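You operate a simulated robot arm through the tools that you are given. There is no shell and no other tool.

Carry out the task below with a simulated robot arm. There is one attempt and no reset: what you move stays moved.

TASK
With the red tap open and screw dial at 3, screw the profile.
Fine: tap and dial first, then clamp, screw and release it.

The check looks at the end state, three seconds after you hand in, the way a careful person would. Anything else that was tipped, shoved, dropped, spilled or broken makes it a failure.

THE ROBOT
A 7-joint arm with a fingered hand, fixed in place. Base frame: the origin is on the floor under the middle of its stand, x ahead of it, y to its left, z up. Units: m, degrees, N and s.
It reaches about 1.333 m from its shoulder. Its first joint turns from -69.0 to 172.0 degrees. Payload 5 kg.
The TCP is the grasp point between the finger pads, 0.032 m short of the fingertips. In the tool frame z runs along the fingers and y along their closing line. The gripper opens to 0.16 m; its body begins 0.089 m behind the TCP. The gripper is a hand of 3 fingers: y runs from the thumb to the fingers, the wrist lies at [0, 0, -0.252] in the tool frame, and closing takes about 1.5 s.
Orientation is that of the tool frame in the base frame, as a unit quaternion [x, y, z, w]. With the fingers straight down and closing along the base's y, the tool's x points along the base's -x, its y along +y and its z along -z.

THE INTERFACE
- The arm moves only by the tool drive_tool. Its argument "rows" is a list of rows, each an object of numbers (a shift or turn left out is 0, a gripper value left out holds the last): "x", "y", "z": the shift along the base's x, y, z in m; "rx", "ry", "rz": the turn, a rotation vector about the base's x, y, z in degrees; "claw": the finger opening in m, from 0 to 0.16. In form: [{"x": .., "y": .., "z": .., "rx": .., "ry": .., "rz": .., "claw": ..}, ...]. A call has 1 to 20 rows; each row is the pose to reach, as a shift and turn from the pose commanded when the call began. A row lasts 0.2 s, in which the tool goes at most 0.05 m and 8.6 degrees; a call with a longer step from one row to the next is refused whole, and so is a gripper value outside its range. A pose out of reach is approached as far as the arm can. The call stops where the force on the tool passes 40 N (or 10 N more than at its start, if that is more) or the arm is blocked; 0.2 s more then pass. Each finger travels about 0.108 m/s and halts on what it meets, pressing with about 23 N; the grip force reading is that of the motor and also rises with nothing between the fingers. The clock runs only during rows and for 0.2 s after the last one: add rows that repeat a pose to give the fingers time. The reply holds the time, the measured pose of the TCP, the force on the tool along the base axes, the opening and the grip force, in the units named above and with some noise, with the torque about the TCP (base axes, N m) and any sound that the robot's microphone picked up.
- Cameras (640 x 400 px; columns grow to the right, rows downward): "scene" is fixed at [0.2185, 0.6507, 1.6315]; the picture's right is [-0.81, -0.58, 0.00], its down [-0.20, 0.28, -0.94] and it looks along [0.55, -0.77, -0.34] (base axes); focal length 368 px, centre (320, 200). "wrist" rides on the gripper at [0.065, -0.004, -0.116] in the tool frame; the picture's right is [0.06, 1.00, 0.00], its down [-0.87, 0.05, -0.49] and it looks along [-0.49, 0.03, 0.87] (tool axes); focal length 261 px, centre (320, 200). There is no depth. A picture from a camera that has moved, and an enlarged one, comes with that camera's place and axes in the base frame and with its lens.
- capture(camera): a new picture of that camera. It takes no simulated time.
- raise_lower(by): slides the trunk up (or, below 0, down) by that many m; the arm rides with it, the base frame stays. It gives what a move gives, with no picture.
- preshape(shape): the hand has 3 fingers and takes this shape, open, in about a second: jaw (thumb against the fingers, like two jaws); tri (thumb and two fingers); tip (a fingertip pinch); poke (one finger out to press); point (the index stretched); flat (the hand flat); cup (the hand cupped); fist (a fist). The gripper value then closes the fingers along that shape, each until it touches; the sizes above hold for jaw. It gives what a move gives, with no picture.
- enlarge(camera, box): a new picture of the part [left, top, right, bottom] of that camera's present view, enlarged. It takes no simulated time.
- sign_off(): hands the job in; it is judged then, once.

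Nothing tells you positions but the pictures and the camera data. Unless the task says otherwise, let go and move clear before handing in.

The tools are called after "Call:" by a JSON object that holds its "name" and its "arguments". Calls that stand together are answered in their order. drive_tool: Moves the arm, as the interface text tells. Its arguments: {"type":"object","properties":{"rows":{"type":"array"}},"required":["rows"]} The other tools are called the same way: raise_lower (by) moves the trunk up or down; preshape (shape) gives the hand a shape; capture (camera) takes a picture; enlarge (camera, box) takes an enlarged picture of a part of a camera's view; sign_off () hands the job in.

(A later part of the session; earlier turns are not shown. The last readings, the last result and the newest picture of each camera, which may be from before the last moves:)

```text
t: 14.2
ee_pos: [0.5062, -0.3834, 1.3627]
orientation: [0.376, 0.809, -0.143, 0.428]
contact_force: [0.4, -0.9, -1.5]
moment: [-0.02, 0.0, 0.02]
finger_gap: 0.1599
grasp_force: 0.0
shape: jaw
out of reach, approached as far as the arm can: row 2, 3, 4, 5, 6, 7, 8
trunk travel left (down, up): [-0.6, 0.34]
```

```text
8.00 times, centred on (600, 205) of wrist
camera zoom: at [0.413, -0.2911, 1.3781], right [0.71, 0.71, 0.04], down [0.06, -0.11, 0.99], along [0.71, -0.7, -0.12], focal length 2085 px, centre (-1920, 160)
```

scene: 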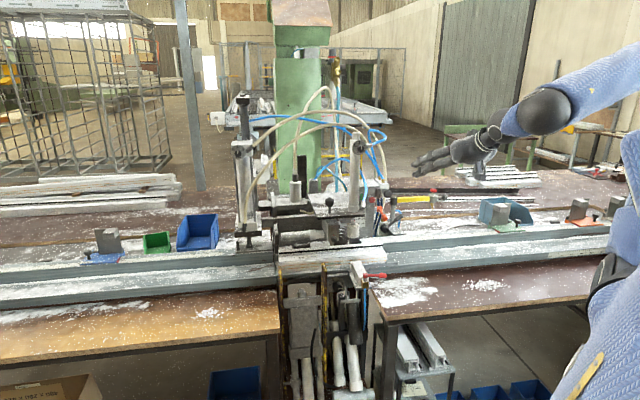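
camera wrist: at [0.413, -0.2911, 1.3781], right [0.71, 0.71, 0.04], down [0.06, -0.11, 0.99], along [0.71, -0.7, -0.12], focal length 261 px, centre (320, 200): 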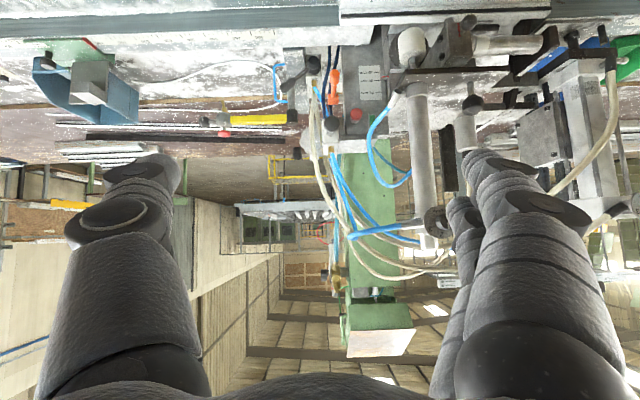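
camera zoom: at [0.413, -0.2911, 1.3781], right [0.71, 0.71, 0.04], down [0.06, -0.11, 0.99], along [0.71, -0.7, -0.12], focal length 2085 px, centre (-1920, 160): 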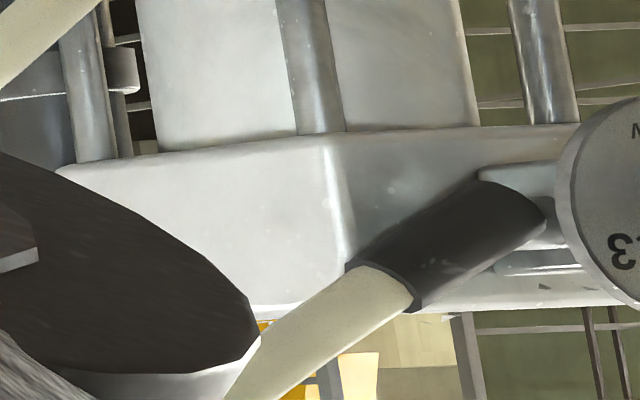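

The hand is at (0.51,-0.38,1.36) and clear of everything. No label marks the buttons; I'll handle the tap first: bring the hand to point straight down and turn so the fingers straddle the red lever.

Call:
{"name": "drive_tool", "arguments": {"rows": [{"rx": 4.6, "ry": 4.9, "y": 0.02, "z": 0.01}, {"rx": 9.2, "ry": 9.8, "y": 0.04, "z": 0.02}, {"rx": 13.8, "ry": 14.6, "x": 0.01, "y": 0.06, "z": 0.03}, {"rx": 18.4, "ry": 19.5, "x": 0.02, "y": 0.08, "z": 0.04}, {"rx": 23.0, "ry": 24.4, "x": 0.03, "y": 0.1, "z": 0.04}, {"rx": 27.6, "ry": 29.2, "x": 0.04, "y": 0.11, "z": 0.04}, {"rx": 32.2, "ry": 34.1, "x": 0.05, "y": 0.12, "z": 0.04}, {"rx": 36.9, "ry": 39.0, "x": 0.054, "y": 0.133, "z": 0.04}, {"rx": 36.9, "ry": 39.0, "x": 0.054, "y": 0.133, "z": 0.04}]}}

Call:
{"name": "drive_tool", "arguments": {"rows": [{"rz": 8}, {"rz": 16}, {"rz": 24}, {"rz": 32, "x": 0.01, "y": -0.01}, {"rz": 40, "x": 0.02, "y": -0.02}, {"rz": 48, "x": 0.03, "y": -0.03}, {"rz": 56, "x": 0.045, "y": -0.05}, {"rz": 64, "x": 0.06, "y": -0.07}, {"rz": 72, "x": 0.08, "y": -0.09}, {"rz": 80, "x": 0.1, "y": -0.11}, {"rz": 85.5, "x": 0.12, "y": -0.13}, {"rz": 85.5, "x": 0.132, "y": -0.139}]}}

Call:
{"name": "capture", "arguments": {"camera": "wrist"}}

Call:
{"name": "capture", "arguments": {"camera": "scene"}}

```text
t: 16.2
ee_pos: [0.5491, -0.2555, 1.3924]
orientation: [0.422, 0.907, 0.005, 0.002]
contact_force: [0.0, 0.9, 0.5]
moment: [0.02, -0.01, 0.02]
finger_gap: 0.1598
grasp_force: 0.0
shape: jaw
out of reach, approached as far as the arm can: row 5, 6, 7, 8, 9
trunk travel left (down, up): [-0.6, 0.34]
```

```text
t: 18.8
ee_pos: [0.6676, -0.3994, 1.3634]
orientation: [-0.307, 0.952, 0.003, 0.01]
contact_force: [-0.5, 0.0, -0.2]
moment: [0.01, 0.01, 0.01]
finger_gap: 0.1599
grasp_force: 0.0
shape: jaw
out of reach, approached as far as the arm can: row 5, 6, 7, 8, 9, 10, 11, 12
trunk travel left (down, up): [-0.6, 0.34]
```

```text
taken
camera wrist: at [0.6158, -0.443, 1.4759], right [-0.63, 0.77, 0.0], down [0.67, 0.55, 0.51], along [0.39, 0.32, -0.86], focal length 261 px, centre (320, 200)
```

wrist: 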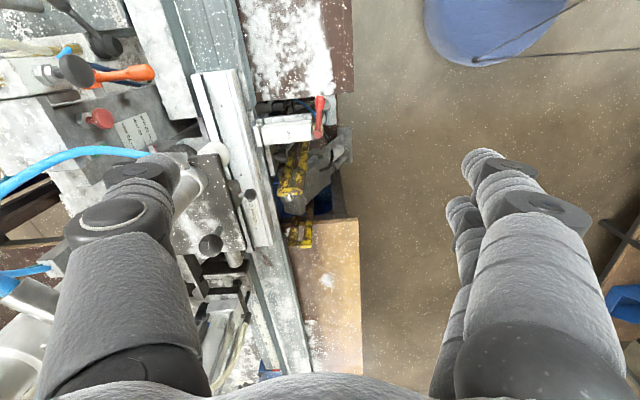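

```text
taken
```

scene: 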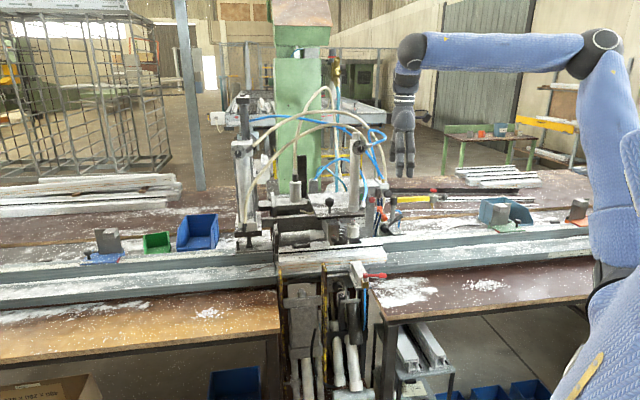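

The hand is now above the tap pointing down, fingers closing front-to-back. I'll narrow the fingers so the thumb stays clear of the hoses, then descend above the red lever and look.

Call:
{"name": "drive_tool", "arguments": {"rows": [{"claw": 0.07, "x": 0.0, "y": 0.01}, {"claw": 0.07, "x": 0.0, "y": 0.01}, {"claw": 0.07, "x": 0.005, "y": 0.01}, {"x": 0.01, "y": 0.01, "z": -0.04}, {"x": 0.015, "y": 0.01, "z": -0.08}, {"x": 0.02, "y": 0.01, "z": -0.12}, {"x": 0.0244, "y": 0.0104, "z": -0.16}, {"x": 0.0244, "y": 0.0104, "z": -0.2}, {"x": 0.0244, "y": 0.0104, "z": -0.24}, {"x": 0.0244, "y": 0.0104, "z": -0.28}, {"x": 0.0244, "y": 0.0104, "z": -0.31}]}}

Call:
{"name": "capture", "arguments": {"camera": "wrist"}}

Call:
{"name": "capture", "arguments": {"camera": "scene"}}

```text
t: 21.2
ee_pos: [0.6921, -0.3873, 1.0542]
orientation: [-0.307, 0.952, 0.001, 0.0]
contact_force: [0.0, 0.2, -1.1]
moment: [0.01, 0.02, -0.01]
finger_gap: 0.0704
grasp_force: 0.0
shape: jaw
out of reach, approached as far as the arm can: row 1, 2, 3
trunk travel left (down, up): [-0.6, 0.34]
```

```text
taken
camera wrist: at [0.6419, -0.4297, 1.1694], right [-0.63, 0.77, 0.0], down [0.67, 0.55, 0.49], along [0.38, 0.31, -0.87], focal length 261 px, centre (320, 200)
```

wrist: 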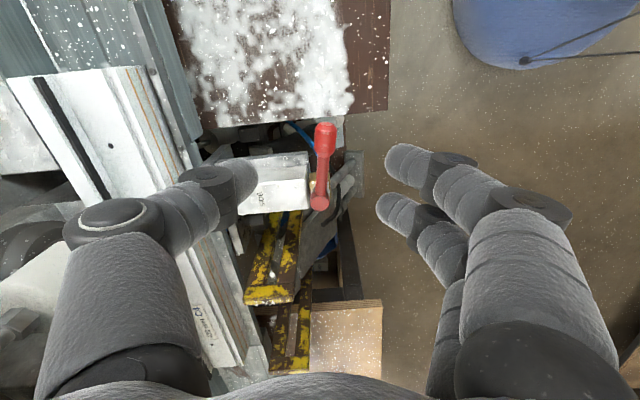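

```text
taken
```

scene: 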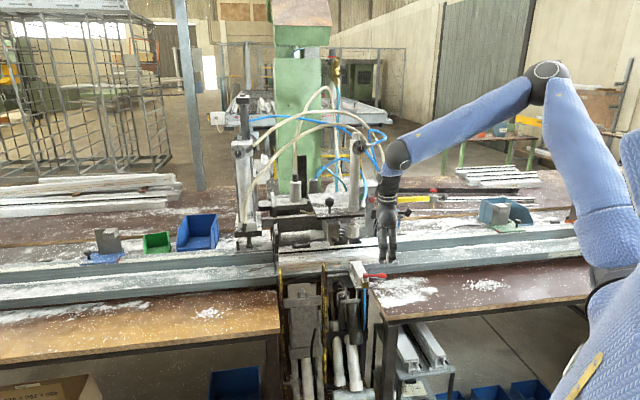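

The TCP is right above the lever handle (about 0.692,-0.389,0.942). I'll lower to straddle it with a small gap.

Call:
{"name": "drive_tool", "arguments": {"rows": [{"claw": 0.05, "z": -0.02}, {"claw": 0.05, "z": -0.045}, {"claw": 0.05, "z": -0.07}, {"claw": 0.05, "z": -0.092}, {"claw": 0.05, "z": -0.092}]}}

Call:
{"name": "capture", "arguments": {"camera": "wrist"}}

Call:
{"name": "enlarge", "arguments": {"camera": "scene", "box": [330, 230, 410, 280]}}

```text
t: 22.4
ee_pos: [0.6921, -0.3875, 0.9618]
orientation: [-0.306, 0.952, 0.001, 0.0]
contact_force: [-0.1, 0.8, -0.4]
moment: [0.01, 0.01, -0.03]
finger_gap: 0.0503
grasp_force: 0.1
shape: jaw
trunk travel left (down, up): [-0.6, 0.34]
```

```text
taken
camera wrist: at [0.6424, -0.4299, 1.077], right [-0.63, 0.77, 0.0], down [0.67, 0.55, 0.49], along [0.38, 0.31, -0.87], focal length 261 px, centre (320, 200)
```

wrist: 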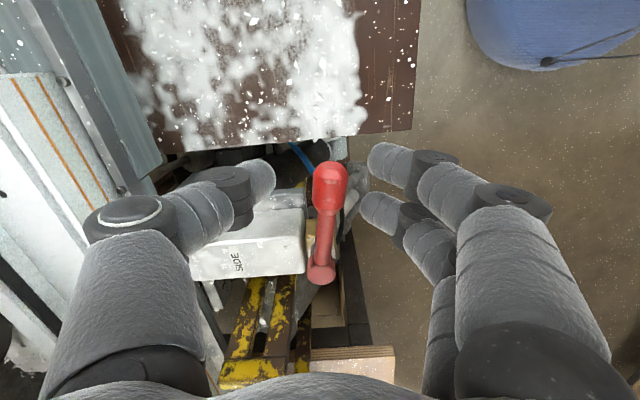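

```text
8.00 times, centred on (370, 255) of scene
camera zoom: at [0.2185, 0.6507, 1.6315], right [-0.81, -0.58, 0.0], down [-0.2, 0.28, -0.94], along [0.55, -0.77, -0.34], focal length 2940 px, centre (-80, -240)
```

zoom: 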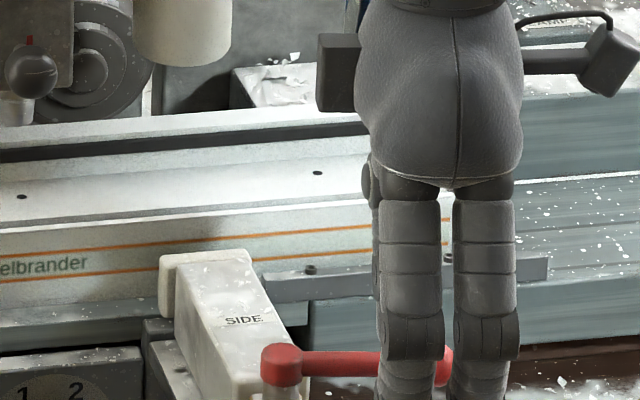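

The lever sits between thumb and fingers. I'll try swinging it toward the operator (clockwise from above) first, gently.

Call:
{"name": "drive_tool", "arguments": {"rows": [{"x": -0.0045, "y": 0.0074, "rz": -8}, {"x": -0.008, "y": 0.0153, "rz": -16}, {"x": -0.0103, "y": 0.0236, "rz": -24}, {"x": -0.0115, "y": 0.0322, "rz": -32}, {"x": -0.0115, "y": 0.0322, "rz": -32}]}}

Call:
{"name": "capture", "arguments": {"camera": "wrist"}}

Call:
{"name": "enlarge", "arguments": {"camera": "scene", "box": [330, 240, 410, 290]}}

```text
t: 23.6
ee_pos: [0.6827, -0.3543, 0.961]
orientation: [-0.031, 1.0, 0.002, 0.0]
contact_force: [0.4, 0.1, -0.8]
moment: [0.03, -0.03, 0.0]
finger_gap: 0.0507
grasp_force: 0.1
shape: jaw
trunk travel left (down, up): [-0.6, 0.34]
```

```text
taken
camera wrist: at [0.6174, -0.3646, 1.0759], right [-0.13, 0.99, 0.0], down [0.86, 0.11, 0.49], along [0.49, 0.06, -0.87], focal length 261 px, centre (320, 200)
```

wrist: 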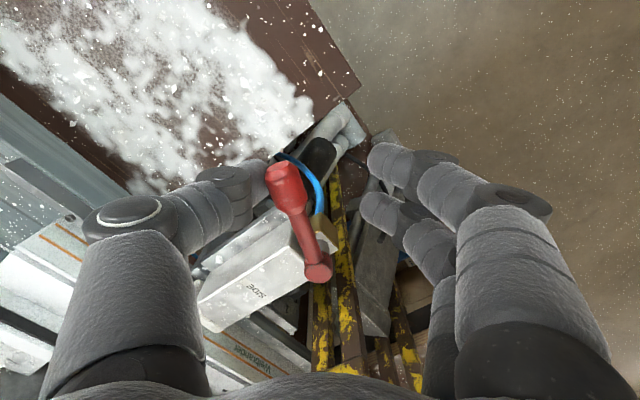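

```text
8.00 times, centred on (370, 265) of scene
camera zoom: at [0.2185, 0.6507, 1.6315], right [-0.81, -0.58, 0.0], down [-0.2, 0.28, -0.94], along [0.55, -0.77, -0.34], focal length 2940 px, centre (-80, -320)
```

zoom: 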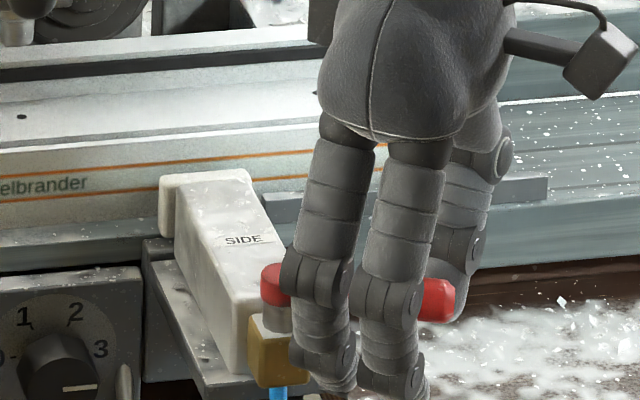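

Call:
{"name": "drive_tool", "arguments": {"rows": [{"x": 0.0001, "y": 0.0043, "rz": -4}, {"x": 0.0001, "y": 0.0086, "rz": -8}, {"x": 0.0007, "y": 0.0129, "rz": -12}, {"x": 0.0014, "y": 0.0172, "rz": -16}]}}

Call:
{"name": "capture", "arguments": {"camera": "wrist"}}

Call:
{"name": "enlarge", "arguments": {"camera": "scene", "box": [330, 240, 410, 290]}}

```text
t: 24.6
ee_pos: [0.6823, -0.3379, 0.96]
orientation: [0.108, 0.994, 0.0, -0.001]
contact_force: [-1.0, -0.2, 1.1]
moment: [0.03, -0.01, -0.01]
finger_gap: 0.0505
grasp_force: 0.0
shape: jaw
trunk travel left (down, up): [-0.6, 0.34]
```

```text
taken
camera wrist: at [0.6179, -0.3282, 1.0761], right [0.15, 0.99, 0.0], down [0.86, -0.13, 0.49], along [0.49, -0.07, -0.87], focal length 261 px, centre (320, 200)
```

wrist: 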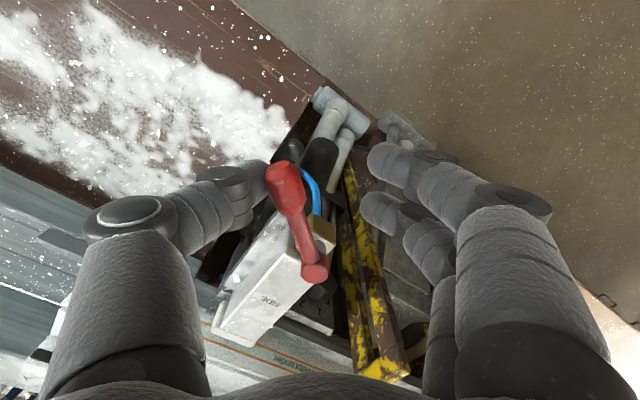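

```text
8.00 times, centred on (370, 265) of scene
camera zoom: at [0.2185, 0.6507, 1.6315], right [-0.81, -0.58, 0.0], down [-0.2, 0.28, -0.94], along [0.55, -0.77, -0.34], focal length 2940 px, centre (-80, -320)
```

zoom: 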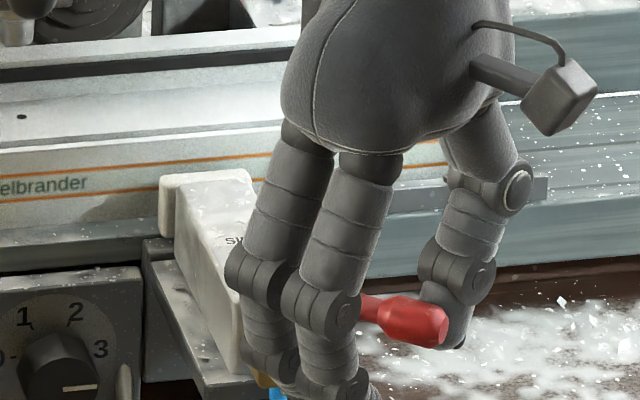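

The lever turns toward the operator freely, so that is the opening direction. I'll keep following the arc.

Call:
{"name": "drive_tool", "arguments": {"rows": [{"x": 0.0024, "y": 0.0083, "rz": -8}, {"x": 0.006, "y": 0.0162, "rz": -16}, {"x": 0.0106, "y": 0.0235, "rz": -24}, {"x": 0.0162, "y": 0.0301, "rz": -32}, {"x": 0.0227, "y": 0.0358, "rz": -40}]}}

Call:
{"name": "capture", "arguments": {"camera": "wrist"}}

Call:
{"name": "enlarge", "arguments": {"camera": "scene", "box": [330, 240, 410, 290]}}

```text
t: 25.8
ee_pos: [0.7062, -0.3024, 0.96]
orientation: [0.441, 0.897, 0.0, 0.0]
contact_force: [-0.9, 0.0, -0.2]
moment: [-0.03, 0.01, 0.0]
finger_gap: 0.0504
grasp_force: 0.0
shape: jaw
trunk travel left (down, up): [-0.6, 0.34]
```

```text
taken
camera wrist: at [0.663, -0.2529, 1.0754], right [0.75, 0.66, 0.0], down [0.57, -0.66, 0.49], along [0.32, -0.37, -0.87], focal length 261 px, centre (320, 200)
```

wrist: 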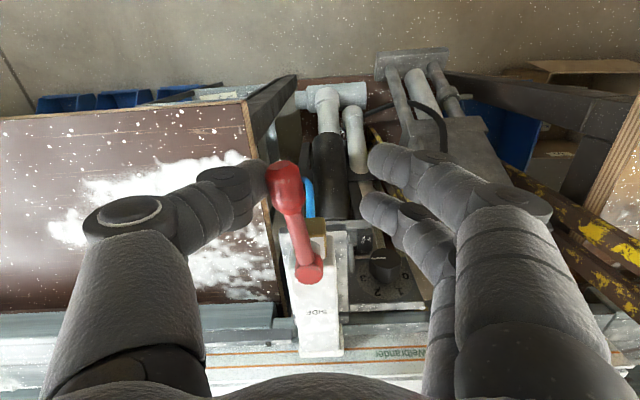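

```text
8.00 times, centred on (370, 265) of scene
camera zoom: at [0.2185, 0.6507, 1.6315], right [-0.81, -0.58, 0.0], down [-0.2, 0.28, -0.94], along [0.55, -0.77, -0.34], focal length 2940 px, centre (-80, -320)
```

zoom: 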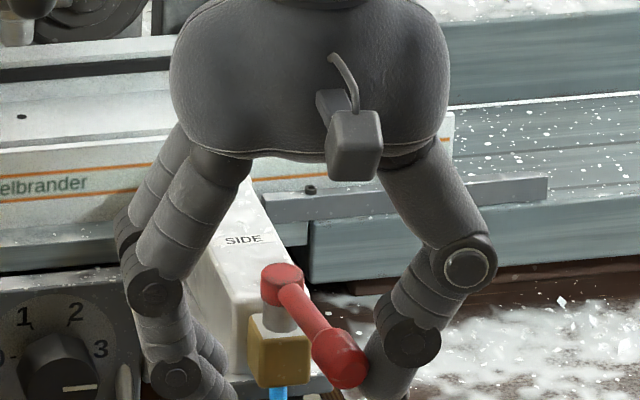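

The lever is nearly in line with the block; the thumb is trailing by the finger slack. Closing the fingers around the handle should bring it the rest of the way.

Call:
{"name": "drive_tool", "arguments": {"rows": [{"claw": 0.04}, {"claw": 0.03}, {"claw": 0.02}, {"claw": 0.015}, {"claw": 0.015}]}}

Call:
{"name": "capture", "arguments": {"camera": "wrist"}}

Call:
{"name": "enlarge", "arguments": {"camera": "scene", "box": [330, 240, 410, 290]}}

```text
t: 27.0
ee_pos: [0.7049, -0.3022, 0.9602]
orientation: [0.441, 0.897, 0.001, 0.0]
contact_force: [-5.9, -4.5, 0.5]
moment: [-0.06, 0.1, 0.0]
finger_gap: 0.0175
grasp_force: 0.0
shape: jaw
trunk travel left (down, up): [-0.6, 0.34]
```

```text
taken
camera wrist: at [0.6619, -0.2536, 1.0756], right [0.75, 0.66, 0.0], down [0.57, -0.66, 0.49], along [0.32, -0.37, -0.87], focal length 261 px, centre (320, 200)
```

wrist: 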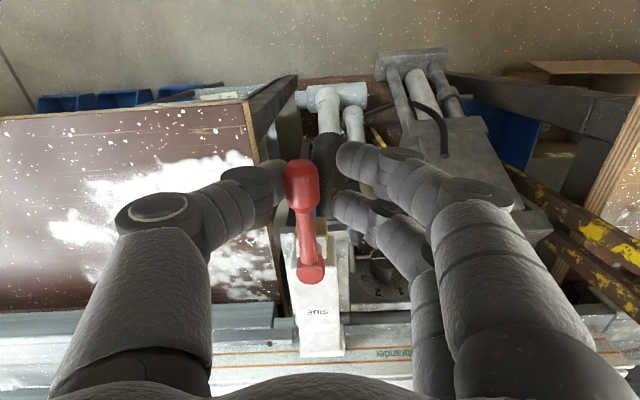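

```text
8.00 times, centred on (370, 265) of scene
camera zoom: at [0.2185, 0.6507, 1.6315], right [-0.81, -0.58, 0.0], down [-0.2, 0.28, -0.94], along [0.55, -0.77, -0.34], focal length 2940 px, centre (-80, -320)
```

zoom: 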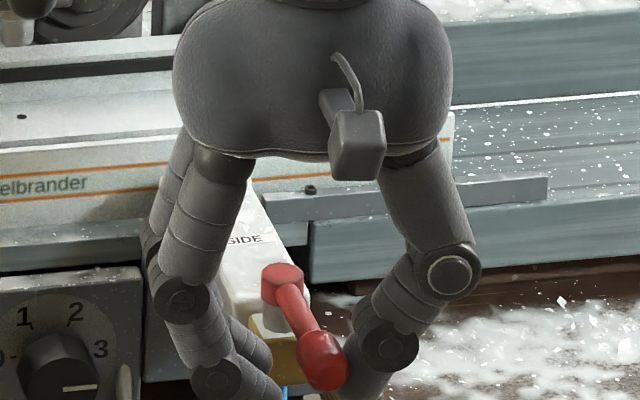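

The lever is almost aligned (about 80° turned) and the thumb feels a light resistance. I'll push on a little along the arc to find the stop.

Call:
{"name": "drive_tool", "arguments": {"rows": [{"x": 0.0035, "y": 0.0025, "rz": -4}, {"x": 0.0072, "y": 0.0048, "rz": -8}, {"x": 0.011, "y": 0.0068, "rz": -12}]}}

Call:
{"name": "capture", "arguments": {"camera": "wrist"}}

Call:
{"name": "enlarge", "arguments": {"camera": "scene", "box": [330, 240, 410, 290]}}

```text
t: 27.8
ee_pos: [0.7152, -0.298, 0.9607]
orientation: [0.534, 0.846, 0.0, 0.0]
contact_force: [-10.6, -24.6, 6.4]
moment: [-0.4, 0.26, 0.61]
finger_gap: 0.022
grasp_force: 0.0
shape: jaw
trunk travel left (down, up): [-0.6, 0.34]
```

```text
taken
camera wrist: at [0.6836, -0.2418, 1.0759], right [0.87, 0.49, 0.0], down [0.42, -0.76, 0.49], along [0.24, -0.43, -0.87], focal length 261 px, centre (320, 200)
```

wrist: 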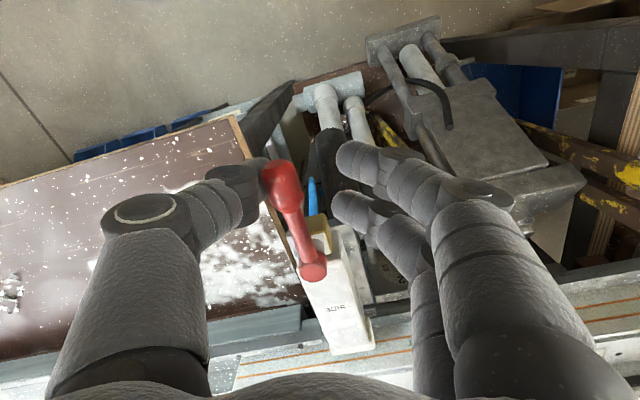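

```text
8.00 times, centred on (370, 265) of scene
camera zoom: at [0.2185, 0.6507, 1.6315], right [-0.81, -0.58, 0.0], down [-0.2, 0.28, -0.94], along [0.55, -0.77, -0.34], focal length 2940 px, centre (-80, -320)
```

zoom: 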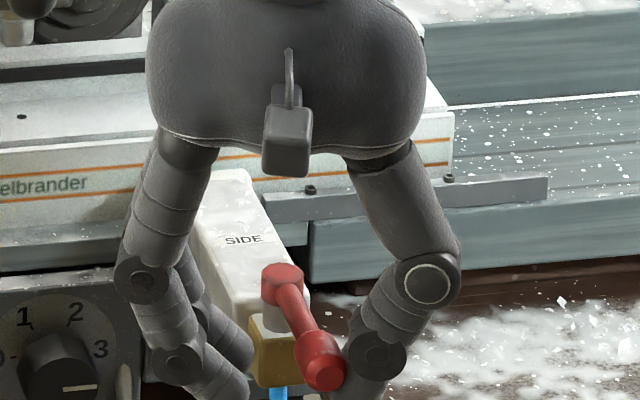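

The force rose to about 27 N and in the scene view the lever now lies in line with the block – that's the open stop. I'll open the fingers and lift away.

Call:
{"name": "drive_tool", "arguments": {"rows": [{"x": -0.005, "y": -0.003, "claw": 0.03}, {"x": -0.007, "y": -0.004, "claw": 0.05}, {"x": -0.007, "y": -0.004, "claw": 0.055}, {"x": -0.007, "y": -0.004, "z": 0.03}, {"x": -0.007, "y": -0.004, "z": 0.07}, {"x": -0.007, "y": -0.004, "z": 0.11}, {"x": -0.007, "y": -0.004, "z": 0.15}]}}

Call:
{"name": "capture", "arguments": {"camera": "wrist"}}

Call:
{"name": "enlarge", "arguments": {"camera": "scene", "box": [320, 235, 400, 285]}}

```text
t: 29.4
ee_pos: [0.7104, -0.2985, 1.1116]
orientation: [0.532, 0.847, 0.0, 0.0]
contact_force: [0.1, 1.0, 1.0]
moment: [-0.03, 0.01, 0.0]
finger_gap: 0.0546
grasp_force: 0.1
shape: jaw
trunk travel left (down, up): [-0.6, 0.34]
```

```text
taken
camera wrist: at [0.6777, -0.2422, 1.2258], right [0.87, 0.49, 0.0], down [0.43, -0.76, 0.49], along [0.24, -0.43, -0.87], focal length 261 px, centre (320, 200)
```

wrist: 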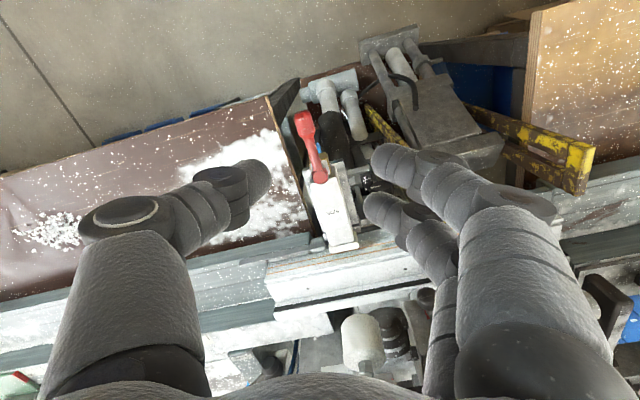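

```text
8.00 times, centred on (360, 260) of scene
camera zoom: at [0.2185, 0.6507, 1.6315], right [-0.81, -0.58, 0.0], down [-0.2, 0.28, -0.94], along [0.55, -0.77, -0.34], focal length 2940 px, centre (0, -280)
```

zoom: 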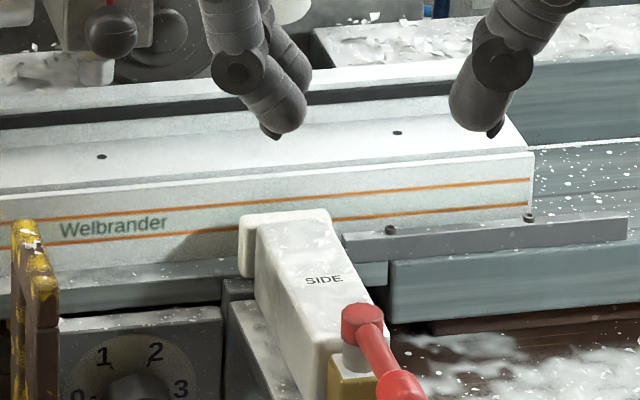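

The tap is open and in line. The machine actually stands at about 45° in the base frame. Next is the SCREW dial on the left pillar; I'll back off, rise, and move left in front of it to triangulate it.

Call:
{"name": "drive_tool", "arguments": {"rows": [{"x": -0.03, "y": 0.03, "z": 0.02, "claw": 0.1}, {"x": -0.06, "y": 0.06, "z": 0.04, "rz": 2}, {"x": -0.09, "y": 0.09, "z": 0.06, "rz": 4}, {"x": -0.12, "y": 0.12, "z": 0.09, "rz": 6}, {"x": -0.15, "y": 0.15, "z": 0.12, "rz": 8}, {"x": -0.16, "y": 0.17, "z": 0.15, "rz": 10}, {"x": -0.13, "y": 0.19, "z": 0.18, "rz": 12}, {"x": -0.1, "y": 0.21, "z": 0.2, "rz": 14}, {"x": -0.065, "y": 0.23, "z": 0.22, "rz": 16}, {"x": -0.03, "y": 0.25, "z": 0.24, "rz": 18}, {"x": 0.005, "y": 0.27, "z": 0.26, "rz": 19.3}, {"x": 0.04, "y": 0.29, "z": 0.28, "rz": 19.3}, {"x": 0.075, "y": 0.31, "z": 0.29, "rz": 19.3}, {"x": 0.11, "y": 0.335, "z": 0.29, "rz": 19.3}]}}

Call:
{"name": "capture", "arguments": {"camera": "wrist"}}

Call:
{"name": "capture", "arguments": {"camera": "scene"}}

```text
refused: row 4 steps farther than a row can; nothing moved
```

```text
taken
camera wrist: at [0.6777, -0.2422, 1.2258], right [0.87, 0.49, 0.0], down [0.43, -0.76, 0.49], along [0.24, -0.43, -0.87], focal length 261 px, centre (320, 200)
```

wrist: 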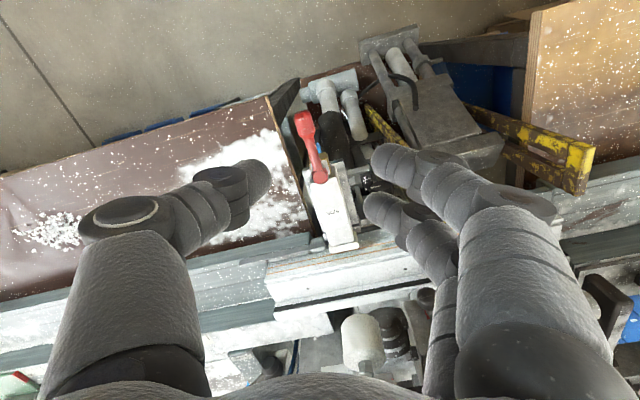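

```text
taken
```

scene: 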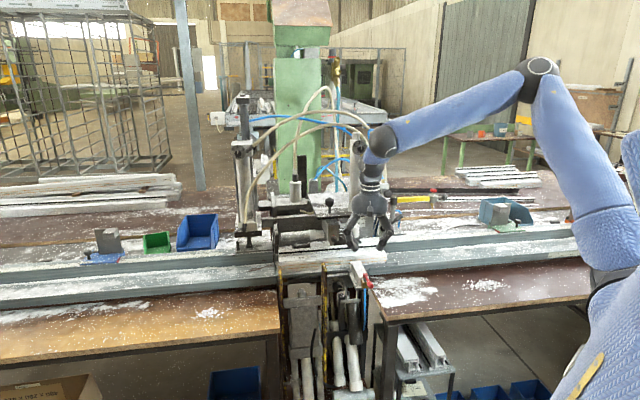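

Call:
{"name": "drive_tool", "arguments": {"rows": [{"x": -0.028, "y": 0.028, "z": 0.02, "claw": 0.1}, {"x": -0.056, "y": 0.056, "z": 0.04, "rz": 2}, {"x": -0.084, "y": 0.084, "z": 0.06, "rz": 4}, {"x": -0.112, "y": 0.112, "z": 0.08, "rz": 6}, {"x": -0.135, "y": 0.14, "z": 0.11, "rz": 8}, {"x": -0.135, "y": 0.165, "z": 0.14, "rz": 10}, {"x": -0.11, "y": 0.185, "z": 0.17, "rz": 12}, {"x": -0.08, "y": 0.205, "z": 0.19, "rz": 14}, {"x": -0.05, "y": 0.225, "z": 0.21, "rz": 16}, {"x": -0.02, "y": 0.245, "z": 0.23, "rz": 18}, {"x": 0.01, "y": 0.265, "z": 0.25, "rz": 19.3}, {"x": 0.04, "y": 0.285, "z": 0.27, "rz": 19.3}, {"x": 0.075, "y": 0.31, "z": 0.28, "rz": 19.3}, {"x": 0.11, "y": 0.335, "z": 0.29, "rz": 19.3}]}}

Call:
{"name": "capture", "arguments": {"camera": "wrist"}}

Call:
{"name": "capture", "arguments": {"camera": "scene"}}

```text
t: 32.4
ee_pos: [0.6677, -0.1391, 1.2942]
orientation: [0.383, 0.923, 0.046, 0.005]
contact_force: [0.1, -0.6, 0.3]
moment: [0.04, -0.01, 0.02]
finger_gap: 0.0998
grasp_force: 0.0
shape: jaw
out of reach, approached as far as the arm can: row 7, 8, 9, 10, 11, 12, 13, 14
trunk travel left (down, up): [-0.6, 0.34]
```

```text
taken
camera wrist: at [0.6142, -0.1066, 1.4089], right [0.66, 0.75, 0.09], down [0.63, -0.62, 0.47], along [0.41, -0.25, -0.88], focal length 261 px, centre (320, 200)
```

wrist: 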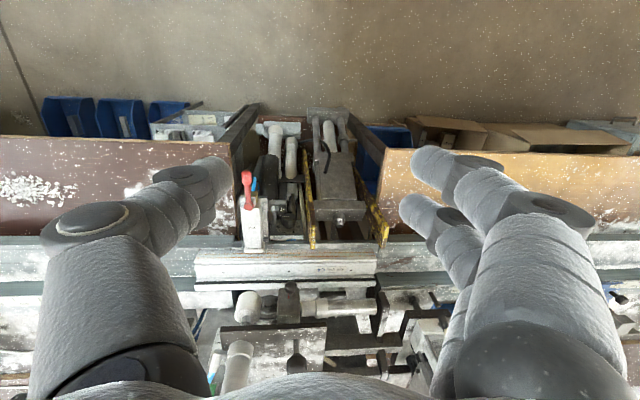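

```text
taken
```

scene: 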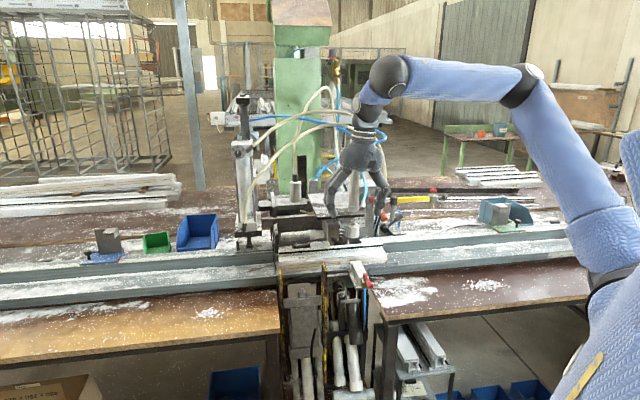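

The limit seems to come from hand-down at that height. I'll try moving left at a lower height instead.

Call:
{"name": "drive_tool", "arguments": {"rows": [{"z": -0.04, "y": 0.01}, {"z": -0.07, "x": 0.02, "y": 0.03}, {"z": -0.08, "x": 0.045, "y": 0.055}, {"z": -0.08, "x": 0.07, "y": 0.085}, {"z": -0.08, "x": 0.1, "y": 0.115}, {"z": -0.08, "x": 0.13, "y": 0.145}, {"z": -0.08, "x": 0.14, "y": 0.16}]}}

Call:
{"name": "capture", "arguments": {"camera": "scene"}}

```text
t: 34.0
ee_pos: [0.7123, -0.1124, 1.1874]
orientation: [0.383, 0.922, 0.05, 0.004]
contact_force: [0.0, -0.8, -0.1]
moment: [0.06, 0.01, -0.02]
finger_gap: 0.0999
grasp_force: 0.0
shape: jaw
out of reach, approached as far as the arm can: row 3, 4, 5, 6, 7
trunk travel left (down, up): [-0.6, 0.34]
```

```text
taken
```

scene: 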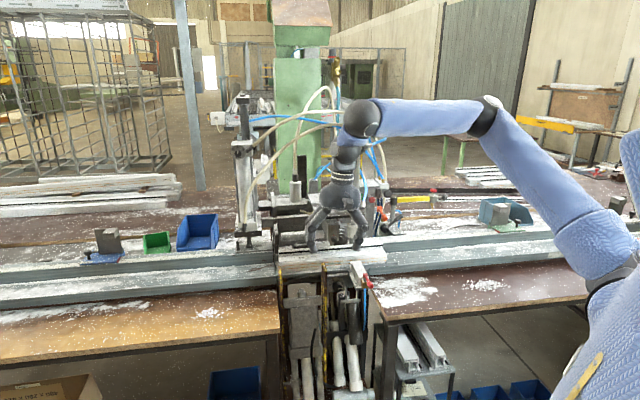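

Call:
{"name": "drive_tool", "arguments": {"rows": [{"rx": -1, "ry": 0.1, "rz": 7.5}, {"rx": -2, "ry": 0.2, "rz": 15, "z": 0.01}, {"rx": -3, "ry": 0.3, "rz": 22.5, "z": 0.02}, {"rx": -4, "ry": 0.4, "rz": 30, "z": 0.03}, {"rx": -5, "ry": 0.5, "rz": 37.5, "z": 0.04}, {"rx": -5.9, "ry": 0.5, "rz": 44.9, "z": 0.05}, {"rx": -5.9, "ry": 0.5, "rz": 44.9, "z": 0.06, "y": 0.02}, {"rx": -5.9, "ry": 0.5, "rz": 44.9, "z": 0.08, "y": 0.05}, {"rx": -5.9, "ry": 0.5, "rz": 44.9, "z": 0.1, "y": 0.08, "x": 0.02}, {"rx": -5.9, "ry": 0.5, "rz": 44.9, "z": 0.12, "y": 0.11, "x": 0.04}]}}

Call:
{"name": "capture", "arguments": {"camera": "scene"}}

Call:
{"name": "capture", "arguments": {"camera": "wrist"}}

```text
t: 36.2
ee_pos: [0.6545, -0.1471, 1.2299]
orientation: [0.001, 1.0, 0.002, 0.005]
contact_force: [0.4, -0.5, 0.5]
moment: [0.03, -0.03, 0.02]
finger_gap: 0.0998
grasp_force: 0.0
shape: jaw
out of reach, approached as far as the arm can: row 1, 2, 3, 4, 5, 6, 7, 8, 9, 10
trunk travel left (down, up): [-0.6, 0.34]
```

```text
taken
```

scene: 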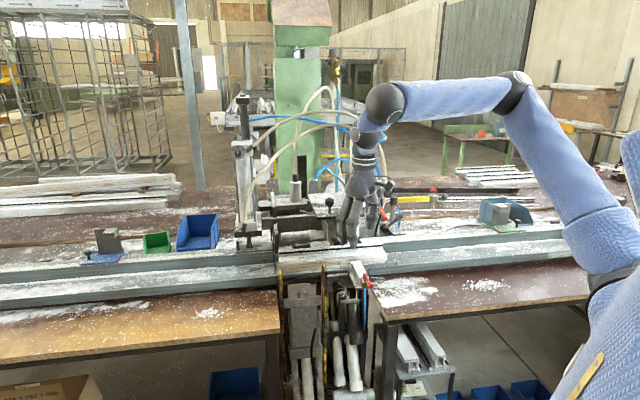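

```text
taken
camera wrist: at [0.5883, -0.1521, 1.3432], right [-0.06, 1.0, 0.0], down [0.86, 0.05, 0.5], along [0.5, 0.03, -0.87], focal length 261 px, centre (320, 200)
```

wrist: 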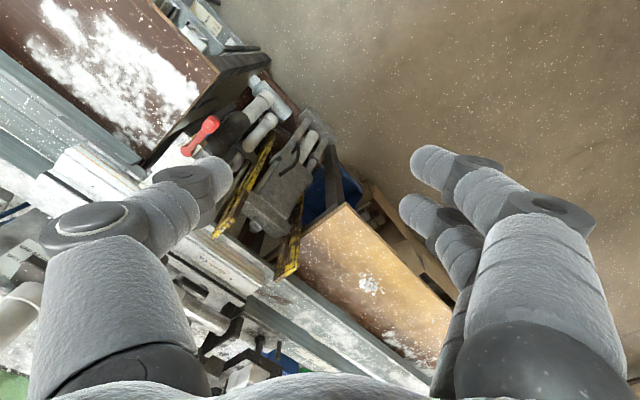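

The arm's elbow is out to the right, so it dislikes hand-down poses further left. I'll instead tilt the hand to point ahead (+x) while keeping the wrist about where it is; that gives a view of the SCREW dial.

Call:
{"name": "drive_tool", "arguments": {"rows": [{"ry": -5.5, "x": 0.018, "y": 0.004, "z": 0.01}, {"ry": -11, "x": 0.036, "y": 0.008, "z": 0.02}, {"ry": -16.5, "x": 0.054, "y": 0.012, "z": 0.03}, {"ry": -22, "x": 0.072, "y": 0.016, "z": 0.04}, {"ry": -27.5, "x": 0.09, "y": 0.02, "z": 0.05}, {"ry": -33, "x": 0.108, "y": 0.025, "z": 0.065}, {"ry": -38.5, "x": 0.126, "y": 0.03, "z": 0.08}, {"ry": -44, "x": 0.144, "y": 0.035, "z": 0.09}, {"ry": -49.5, "x": 0.162, "y": 0.04, "z": 0.1}, {"ry": -55, "x": 0.18, "y": 0.045, "z": 0.11}, {"ry": -60, "x": 0.195, "y": 0.047, "z": 0.12}]}}

Call:
{"name": "capture", "arguments": {"camera": "scene"}}

Call:
{"name": "capture", "arguments": {"camera": "wrist"}}

```text
t: 38.6
ee_pos: [0.8485, -0.1008, 1.345]
orientation: [0.002, 0.865, -0.003, 0.502]
contact_force: [-0.5, -0.3, 0.0]
moment: [0.02, -0.02, -0.01]
finger_gap: 0.1001
grasp_force: 0.1
shape: jaw
trunk travel left (down, up): [-0.6, 0.34]
```

```text
taken
```

scene: 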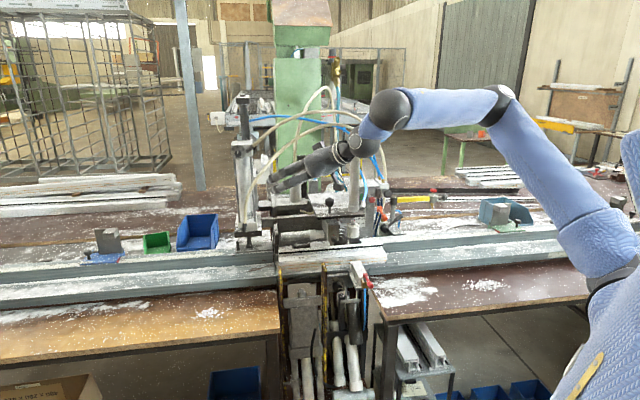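

```text
taken
camera wrist: at [0.715, -0.1043, 1.3452], right [-0.02, 1.0, -0.06], down [0.0, 0.06, 1.0], along [1.0, 0.02, 0.0], focal length 261 px, centre (320, 200)
```

wrist: 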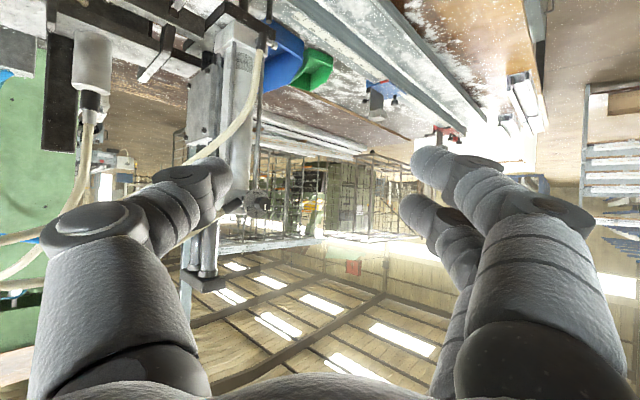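

Call:
{"name": "enlarge", "arguments": {"camera": "wrist", "box": [160, 130, 320, 230]}}

Call:
{"name": "enlarge", "arguments": {"camera": "wrist", "box": [160, 20, 320, 120]}}

Call:
{"name": "enlarge", "arguments": {"camera": "scene", "box": [220, 120, 380, 220]}}

```text
4.00 times, centred on (240, 180) of wrist
camera zoom: at [0.715, -0.1043, 1.3452], right [-0.02, 1.0, -0.06], down [0.0, 0.06, 1.0], along [1.0, 0.02, 0.0], focal length 1043 px, centre (640, 280)
```

zoom: 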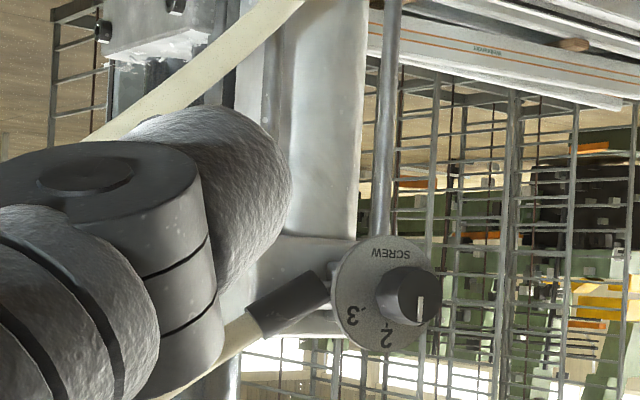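

```text
4.00 times, centred on (240, 70) of wrist
camera zoom: at [0.715, -0.1043, 1.3452], right [-0.02, 1.0, -0.06], down [0.0, 0.06, 1.0], along [1.0, 0.02, 0.0], focal length 1043 px, centre (640, 720)
```

zoom: 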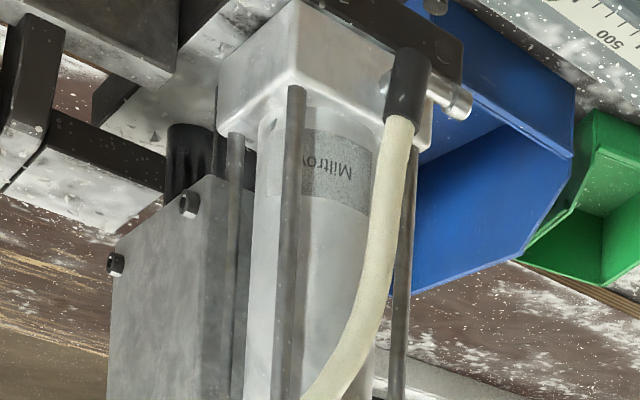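

```text
4.00 times, centred on (300, 170) of scene
camera zoom: at [0.2185, 0.6507, 1.6315], right [-0.81, -0.58, 0.0], down [-0.2, 0.28, -0.94], along [0.55, -0.77, -0.34], focal length 1470 px, centre (400, 320)
```

zoom: 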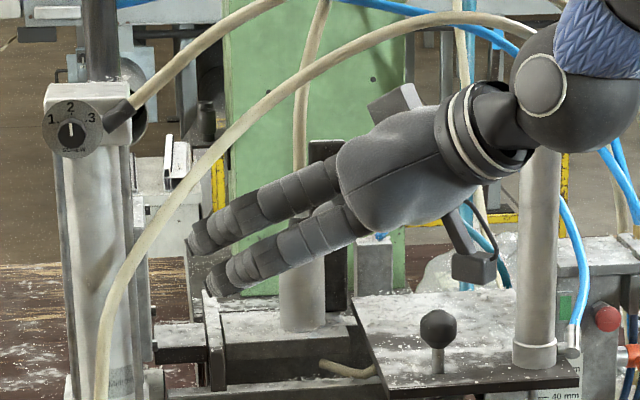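

The dial face is at about (1.185,-0.208,1.354), its knob (2.4 cm wide, 2.4 cm proud) pointing straight out along (-0.707, 0.707, 0). I'll turn the hand to face the dial squarely at a standoff.

Call:
{"name": "drive_tool", "arguments": {"rows": [{"rx": -1.5, "ry": -3.6, "rz": -5.5, "x": 0.021, "y": 0.008, "z": 0.001}, {"rx": -3.0, "ry": -7.1, "rz": -11, "x": 0.043, "y": 0.015, "z": 0.002}, {"rx": -4.4, "ry": -10.7, "rz": -16.5, "x": 0.064, "y": 0.023, "z": 0.003}, {"rx": -5.9, "ry": -14.2, "rz": -22, "x": 0.085, "y": 0.03, "z": 0.004}, {"rx": -7.4, "ry": -17.8, "rz": -27.4, "x": 0.106, "y": 0.037, "z": 0.006}, {"rx": -8.9, "ry": -21.3, "rz": -32.9, "x": 0.128, "y": 0.045, "z": 0.007}, {"rx": -10.3, "ry": -24.9, "rz": -38.4, "x": 0.149, "y": 0.053, "z": 0.008}, {"rx": -11.8, "ry": -28.4, "rz": -43.9, "x": 0.17, "y": 0.06, "z": 0.009}, {"rx": -11.8, "ry": -28.4, "rz": -43.9, "x": 0.17, "y": 0.06, "z": 0.009}]}}

Call:
{"name": "capture", "arguments": {"camera": "scene"}}

Call:
{"name": "capture", "arguments": {"camera": "wrist"}}

```text
t: 40.6
ee_pos: [1.0451, -0.3402, 1.3783]
orientation: [0.208, 0.67, -0.213, 0.68]
contact_force: [-0.2, -0.9, -0.7]
moment: [-0.04, -0.03, -0.01]
finger_gap: 0.0997
grasp_force: 0.1
shape: jaw
out of reach, approached as far as the arm can: row 1, 2, 3, 4, 5, 6, 7, 8, 9
trunk travel left (down, up): [-0.6, 0.34]
```

```text
taken
```

scene: 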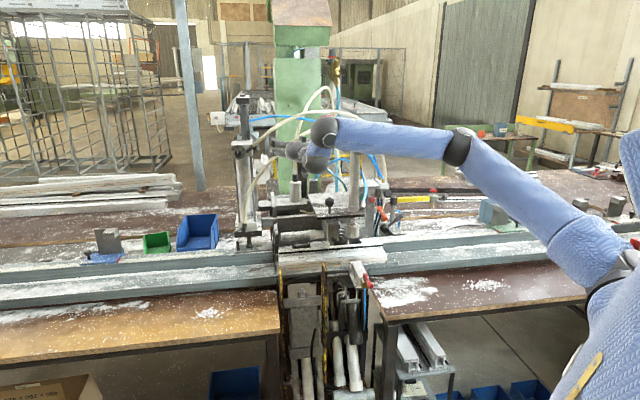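

```text
taken
camera wrist: at [0.9492, -0.2793, 1.3106], right [0.57, 0.82, -0.06], down [-0.39, 0.34, 0.86], along [0.73, -0.46, 0.51], focal length 261 px, centre (320, 200)
```

wrist: 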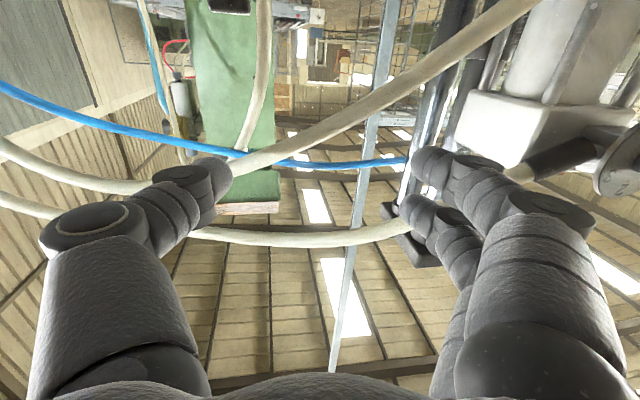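

The arm stopped short and ended near the hoses (no contact). I'll back straight out, turning the hand to point along +x where the arm has more freedom.

Call:
{"name": "drive_tool", "arguments": {"rows": [{"x": -0.03, "y": 0.03, "rz": 3}, {"x": -0.06, "y": 0.06, "rz": 8}, {"x": -0.09, "y": 0.093, "rz": 14}, {"x": -0.12, "y": 0.126, "rz": 21}, {"x": -0.148, "y": 0.165, "rz": 28}, {"x": -0.172, "y": 0.2, "rz": 34.6}, {"x": -0.172, "y": 0.21, "rz": 34.6}]}}

Call:
{"name": "capture", "arguments": {"camera": "scene"}}

```text
t: 42.2
ee_pos: [0.8761, -0.1188, 1.3661]
orientation: [-0.001, 0.701, -0.001, 0.713]
contact_force: [1.3, 0.9, -0.2]
moment: [0.02, -0.04, -0.03]
finger_gap: 0.0997
grasp_force: 0.1
shape: jaw
out of reach, approached as far as the arm can: row 1, 2
trunk travel left (down, up): [-0.6, 0.34]
```

```text
taken
```

scene: 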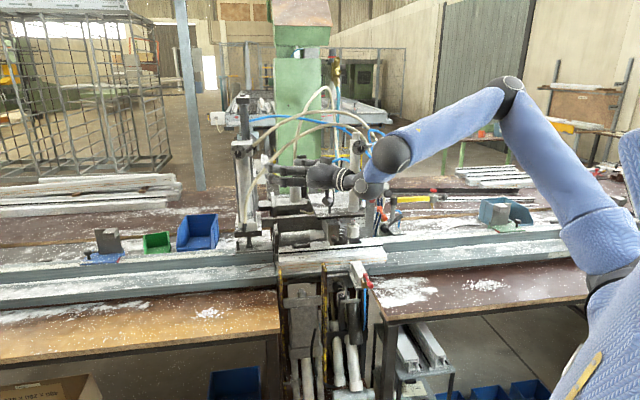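

Call:
{"name": "drive_tool", "arguments": {"rows": [{"y": 0.04}, {"y": 0.08}, {"y": 0.12}, {"y": 0.16}, {"y": 0.2}]}}

Call:
{"name": "capture", "arguments": {"camera": "scene"}}

Call:
{"name": "capture", "arguments": {"camera": "wrist"}}

```text
t: 43.4
ee_pos: [0.8721, -0.0784, 1.3683]
orientation: [0.0, 0.7, -0.001, 0.714]
contact_force: [-0.3, 0.0, 0.7]
moment: [-0.03, 0.04, -0.01]
finger_gap: 0.0997
grasp_force: 0.0
shape: jaw
out of reach, approached as far as the arm can: row 2, 3, 4, 5
trunk travel left (down, up): [-0.6, 0.34]
```

```text
taken
```

scene: 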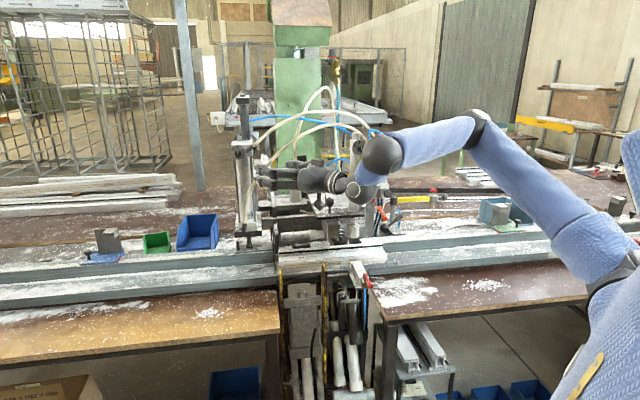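

```text
taken
camera wrist: at [0.7584, -0.0832, 1.3], right [0.0, 1.0, -0.06], down [-0.51, 0.06, 0.86], along [0.86, 0.03, 0.51], focal length 261 px, centre (320, 200)
```

wrist: 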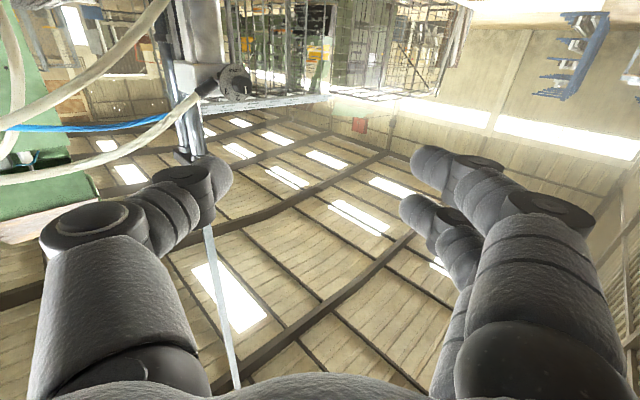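

The limit looks like the wrist's bend (about 75°) with the elbow out on the right. I'll raise the trunk, bring the hand back to pointing down in open space, and roll it the other way so that the elbow swings up/left.

Call:
{"name": "raise_lower", "arguments": {"by": 0.15}}

Call:
{"name": "drive_tool", "arguments": {"rows": [{"x": -0.02, "y": -0.01, "z": -0.01, "ry": 7}, {"x": -0.045, "y": -0.02, "z": -0.025, "ry": 14}, {"x": -0.07, "y": -0.03, "z": -0.04, "ry": 21}, {"x": -0.1, "y": -0.04, "z": -0.055, "ry": 28}, {"x": -0.13, "y": -0.05, "z": -0.07, "ry": 35}, {"x": -0.16, "y": -0.06, "z": -0.085, "ry": 42}, {"x": -0.19, "y": -0.07, "z": -0.1, "ry": 49}, {"x": -0.22, "y": -0.08, "z": -0.12, "ry": 56}, {"x": -0.25, "y": -0.09, "z": -0.14, "ry": 63}, {"x": -0.27, "y": -0.1, "z": -0.16, "ry": 70}, {"x": -0.29, "y": -0.11, "z": -0.18, "ry": 77}, {"x": -0.3, "y": -0.12, "z": -0.2, "ry": 84}, {"x": -0.3, "y": -0.12, "z": -0.22, "ry": 89}]}}

Call:
{"name": "capture", "arguments": {"camera": "scene"}}

```text
t: 45.1
ee_pos: [0.8728, -0.0793, 1.518]
orientation: [0.0, 0.7, -0.001, 0.714]
contact_force: [-0.2, -1.1, -0.6]
moment: [0.0, 0.02, -0.03]
finger_gap: 0.0997
grasp_force: 0.1
shape: jaw
trunk travel left (down, up): [-0.75, 0.19]
```

```text
t: 47.9
ee_pos: [0.5734, -0.2, 1.299]
orientation: [-0.001, 1.0, 0.0, 0.016]
contact_force: [1.1, -0.7, -0.5]
moment: [-0.01, 0.06, -0.01]
finger_gap: 0.1
grasp_force: 0.0
shape: jaw
trunk travel left (down, up): [-0.75, 0.19]
```

```text
taken
```

scene: 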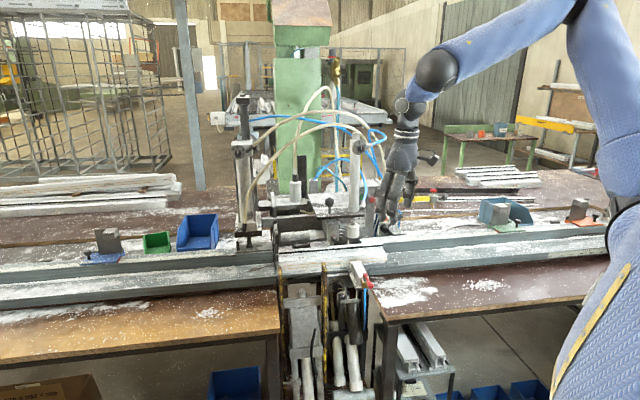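

Call:
{"name": "drive_tool", "arguments": {"rows": [{"rz": 8}, {"rz": 16}, {"rz": 24}, {"rz": 32}, {"rz": 40}, {"rz": 48}, {"rz": 56}, {"rz": 64}, {"rz": 72}, {"rz": 80}, {"rz": 88}, {"rz": 96}, {"rz": 104}, {"rz": 112}]}}

Call:
{"name": "capture", "arguments": {"camera": "scene"}}

```text
t: 50.9
ee_pos: [0.5733, -0.1992, 1.2977]
orientation: [0.83, -0.558, -0.015, -0.01]
contact_force: [-0.5, 0.1, -0.1]
moment: [0.01, 0.02, -0.03]
finger_gap: 0.1001
grasp_force: 0.1
shape: jaw
trunk travel left (down, up): [-0.75, 0.19]
```

```text
taken
```

scene: 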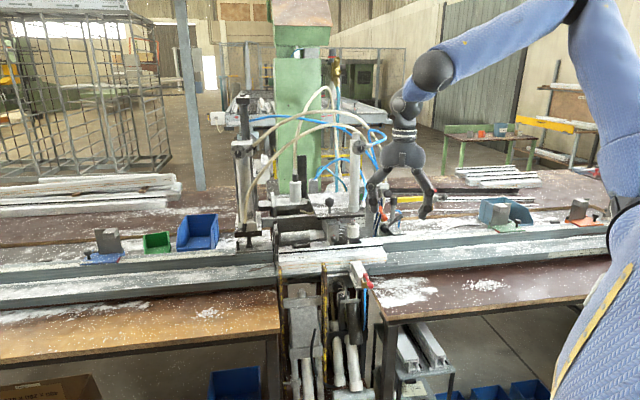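

Call:
{"name": "drive_tool", "arguments": {"rows": [{"x": -0.027, "y": -0.035}, {"x": -0.054, "y": -0.07}, {"x": -0.081, "y": -0.105}, {"x": -0.108, "y": -0.14}, {"x": -0.135, "y": -0.175}, {"x": -0.162, "y": -0.21}, {"x": -0.189, "y": -0.245}, {"x": -0.216, "y": -0.28}, {"x": -0.243, "y": -0.315}, {"x": -0.27, "y": -0.35}, {"x": -0.297, "y": -0.385}, {"x": -0.323, "y": -0.42}]}}

Call:
{"name": "capture", "arguments": {"camera": "scene"}}

Call:
{"name": "capture", "arguments": {"camera": "wrist"}}

```text
t: 53.5
ee_pos: [0.2467, -0.6201, 1.2977]
orientation: [0.83, -0.558, -0.014, -0.012]
contact_force: [-0.8, -0.7, 0.5]
moment: [-0.03, -0.03, -0.01]
finger_gap: 0.1
grasp_force: 0.1
shape: jaw
trunk travel left (down, up): [-0.75, 0.19]
```

```text
taken
```

scene: 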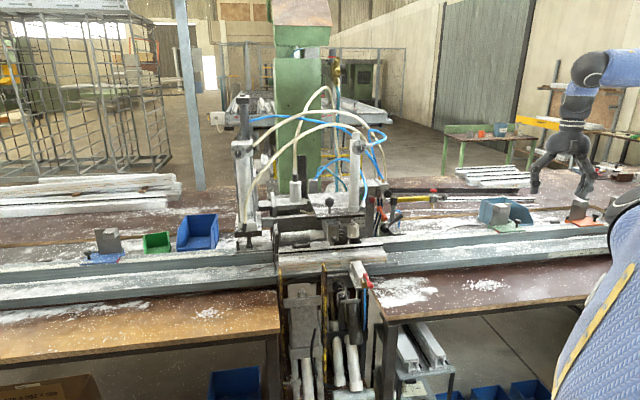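

```text
taken
camera wrist: at [0.277, -0.6832, 1.4107], right [-0.9, -0.43, -0.01], down [-0.37, 0.77, 0.52], along [-0.22, 0.47, -0.85], focal length 261 px, centre (320, 200)
```

wrist: 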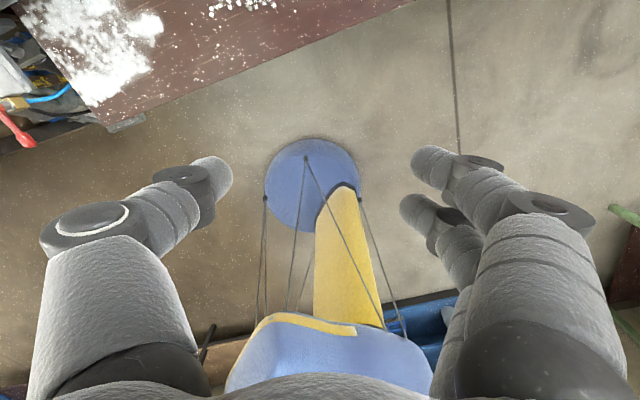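

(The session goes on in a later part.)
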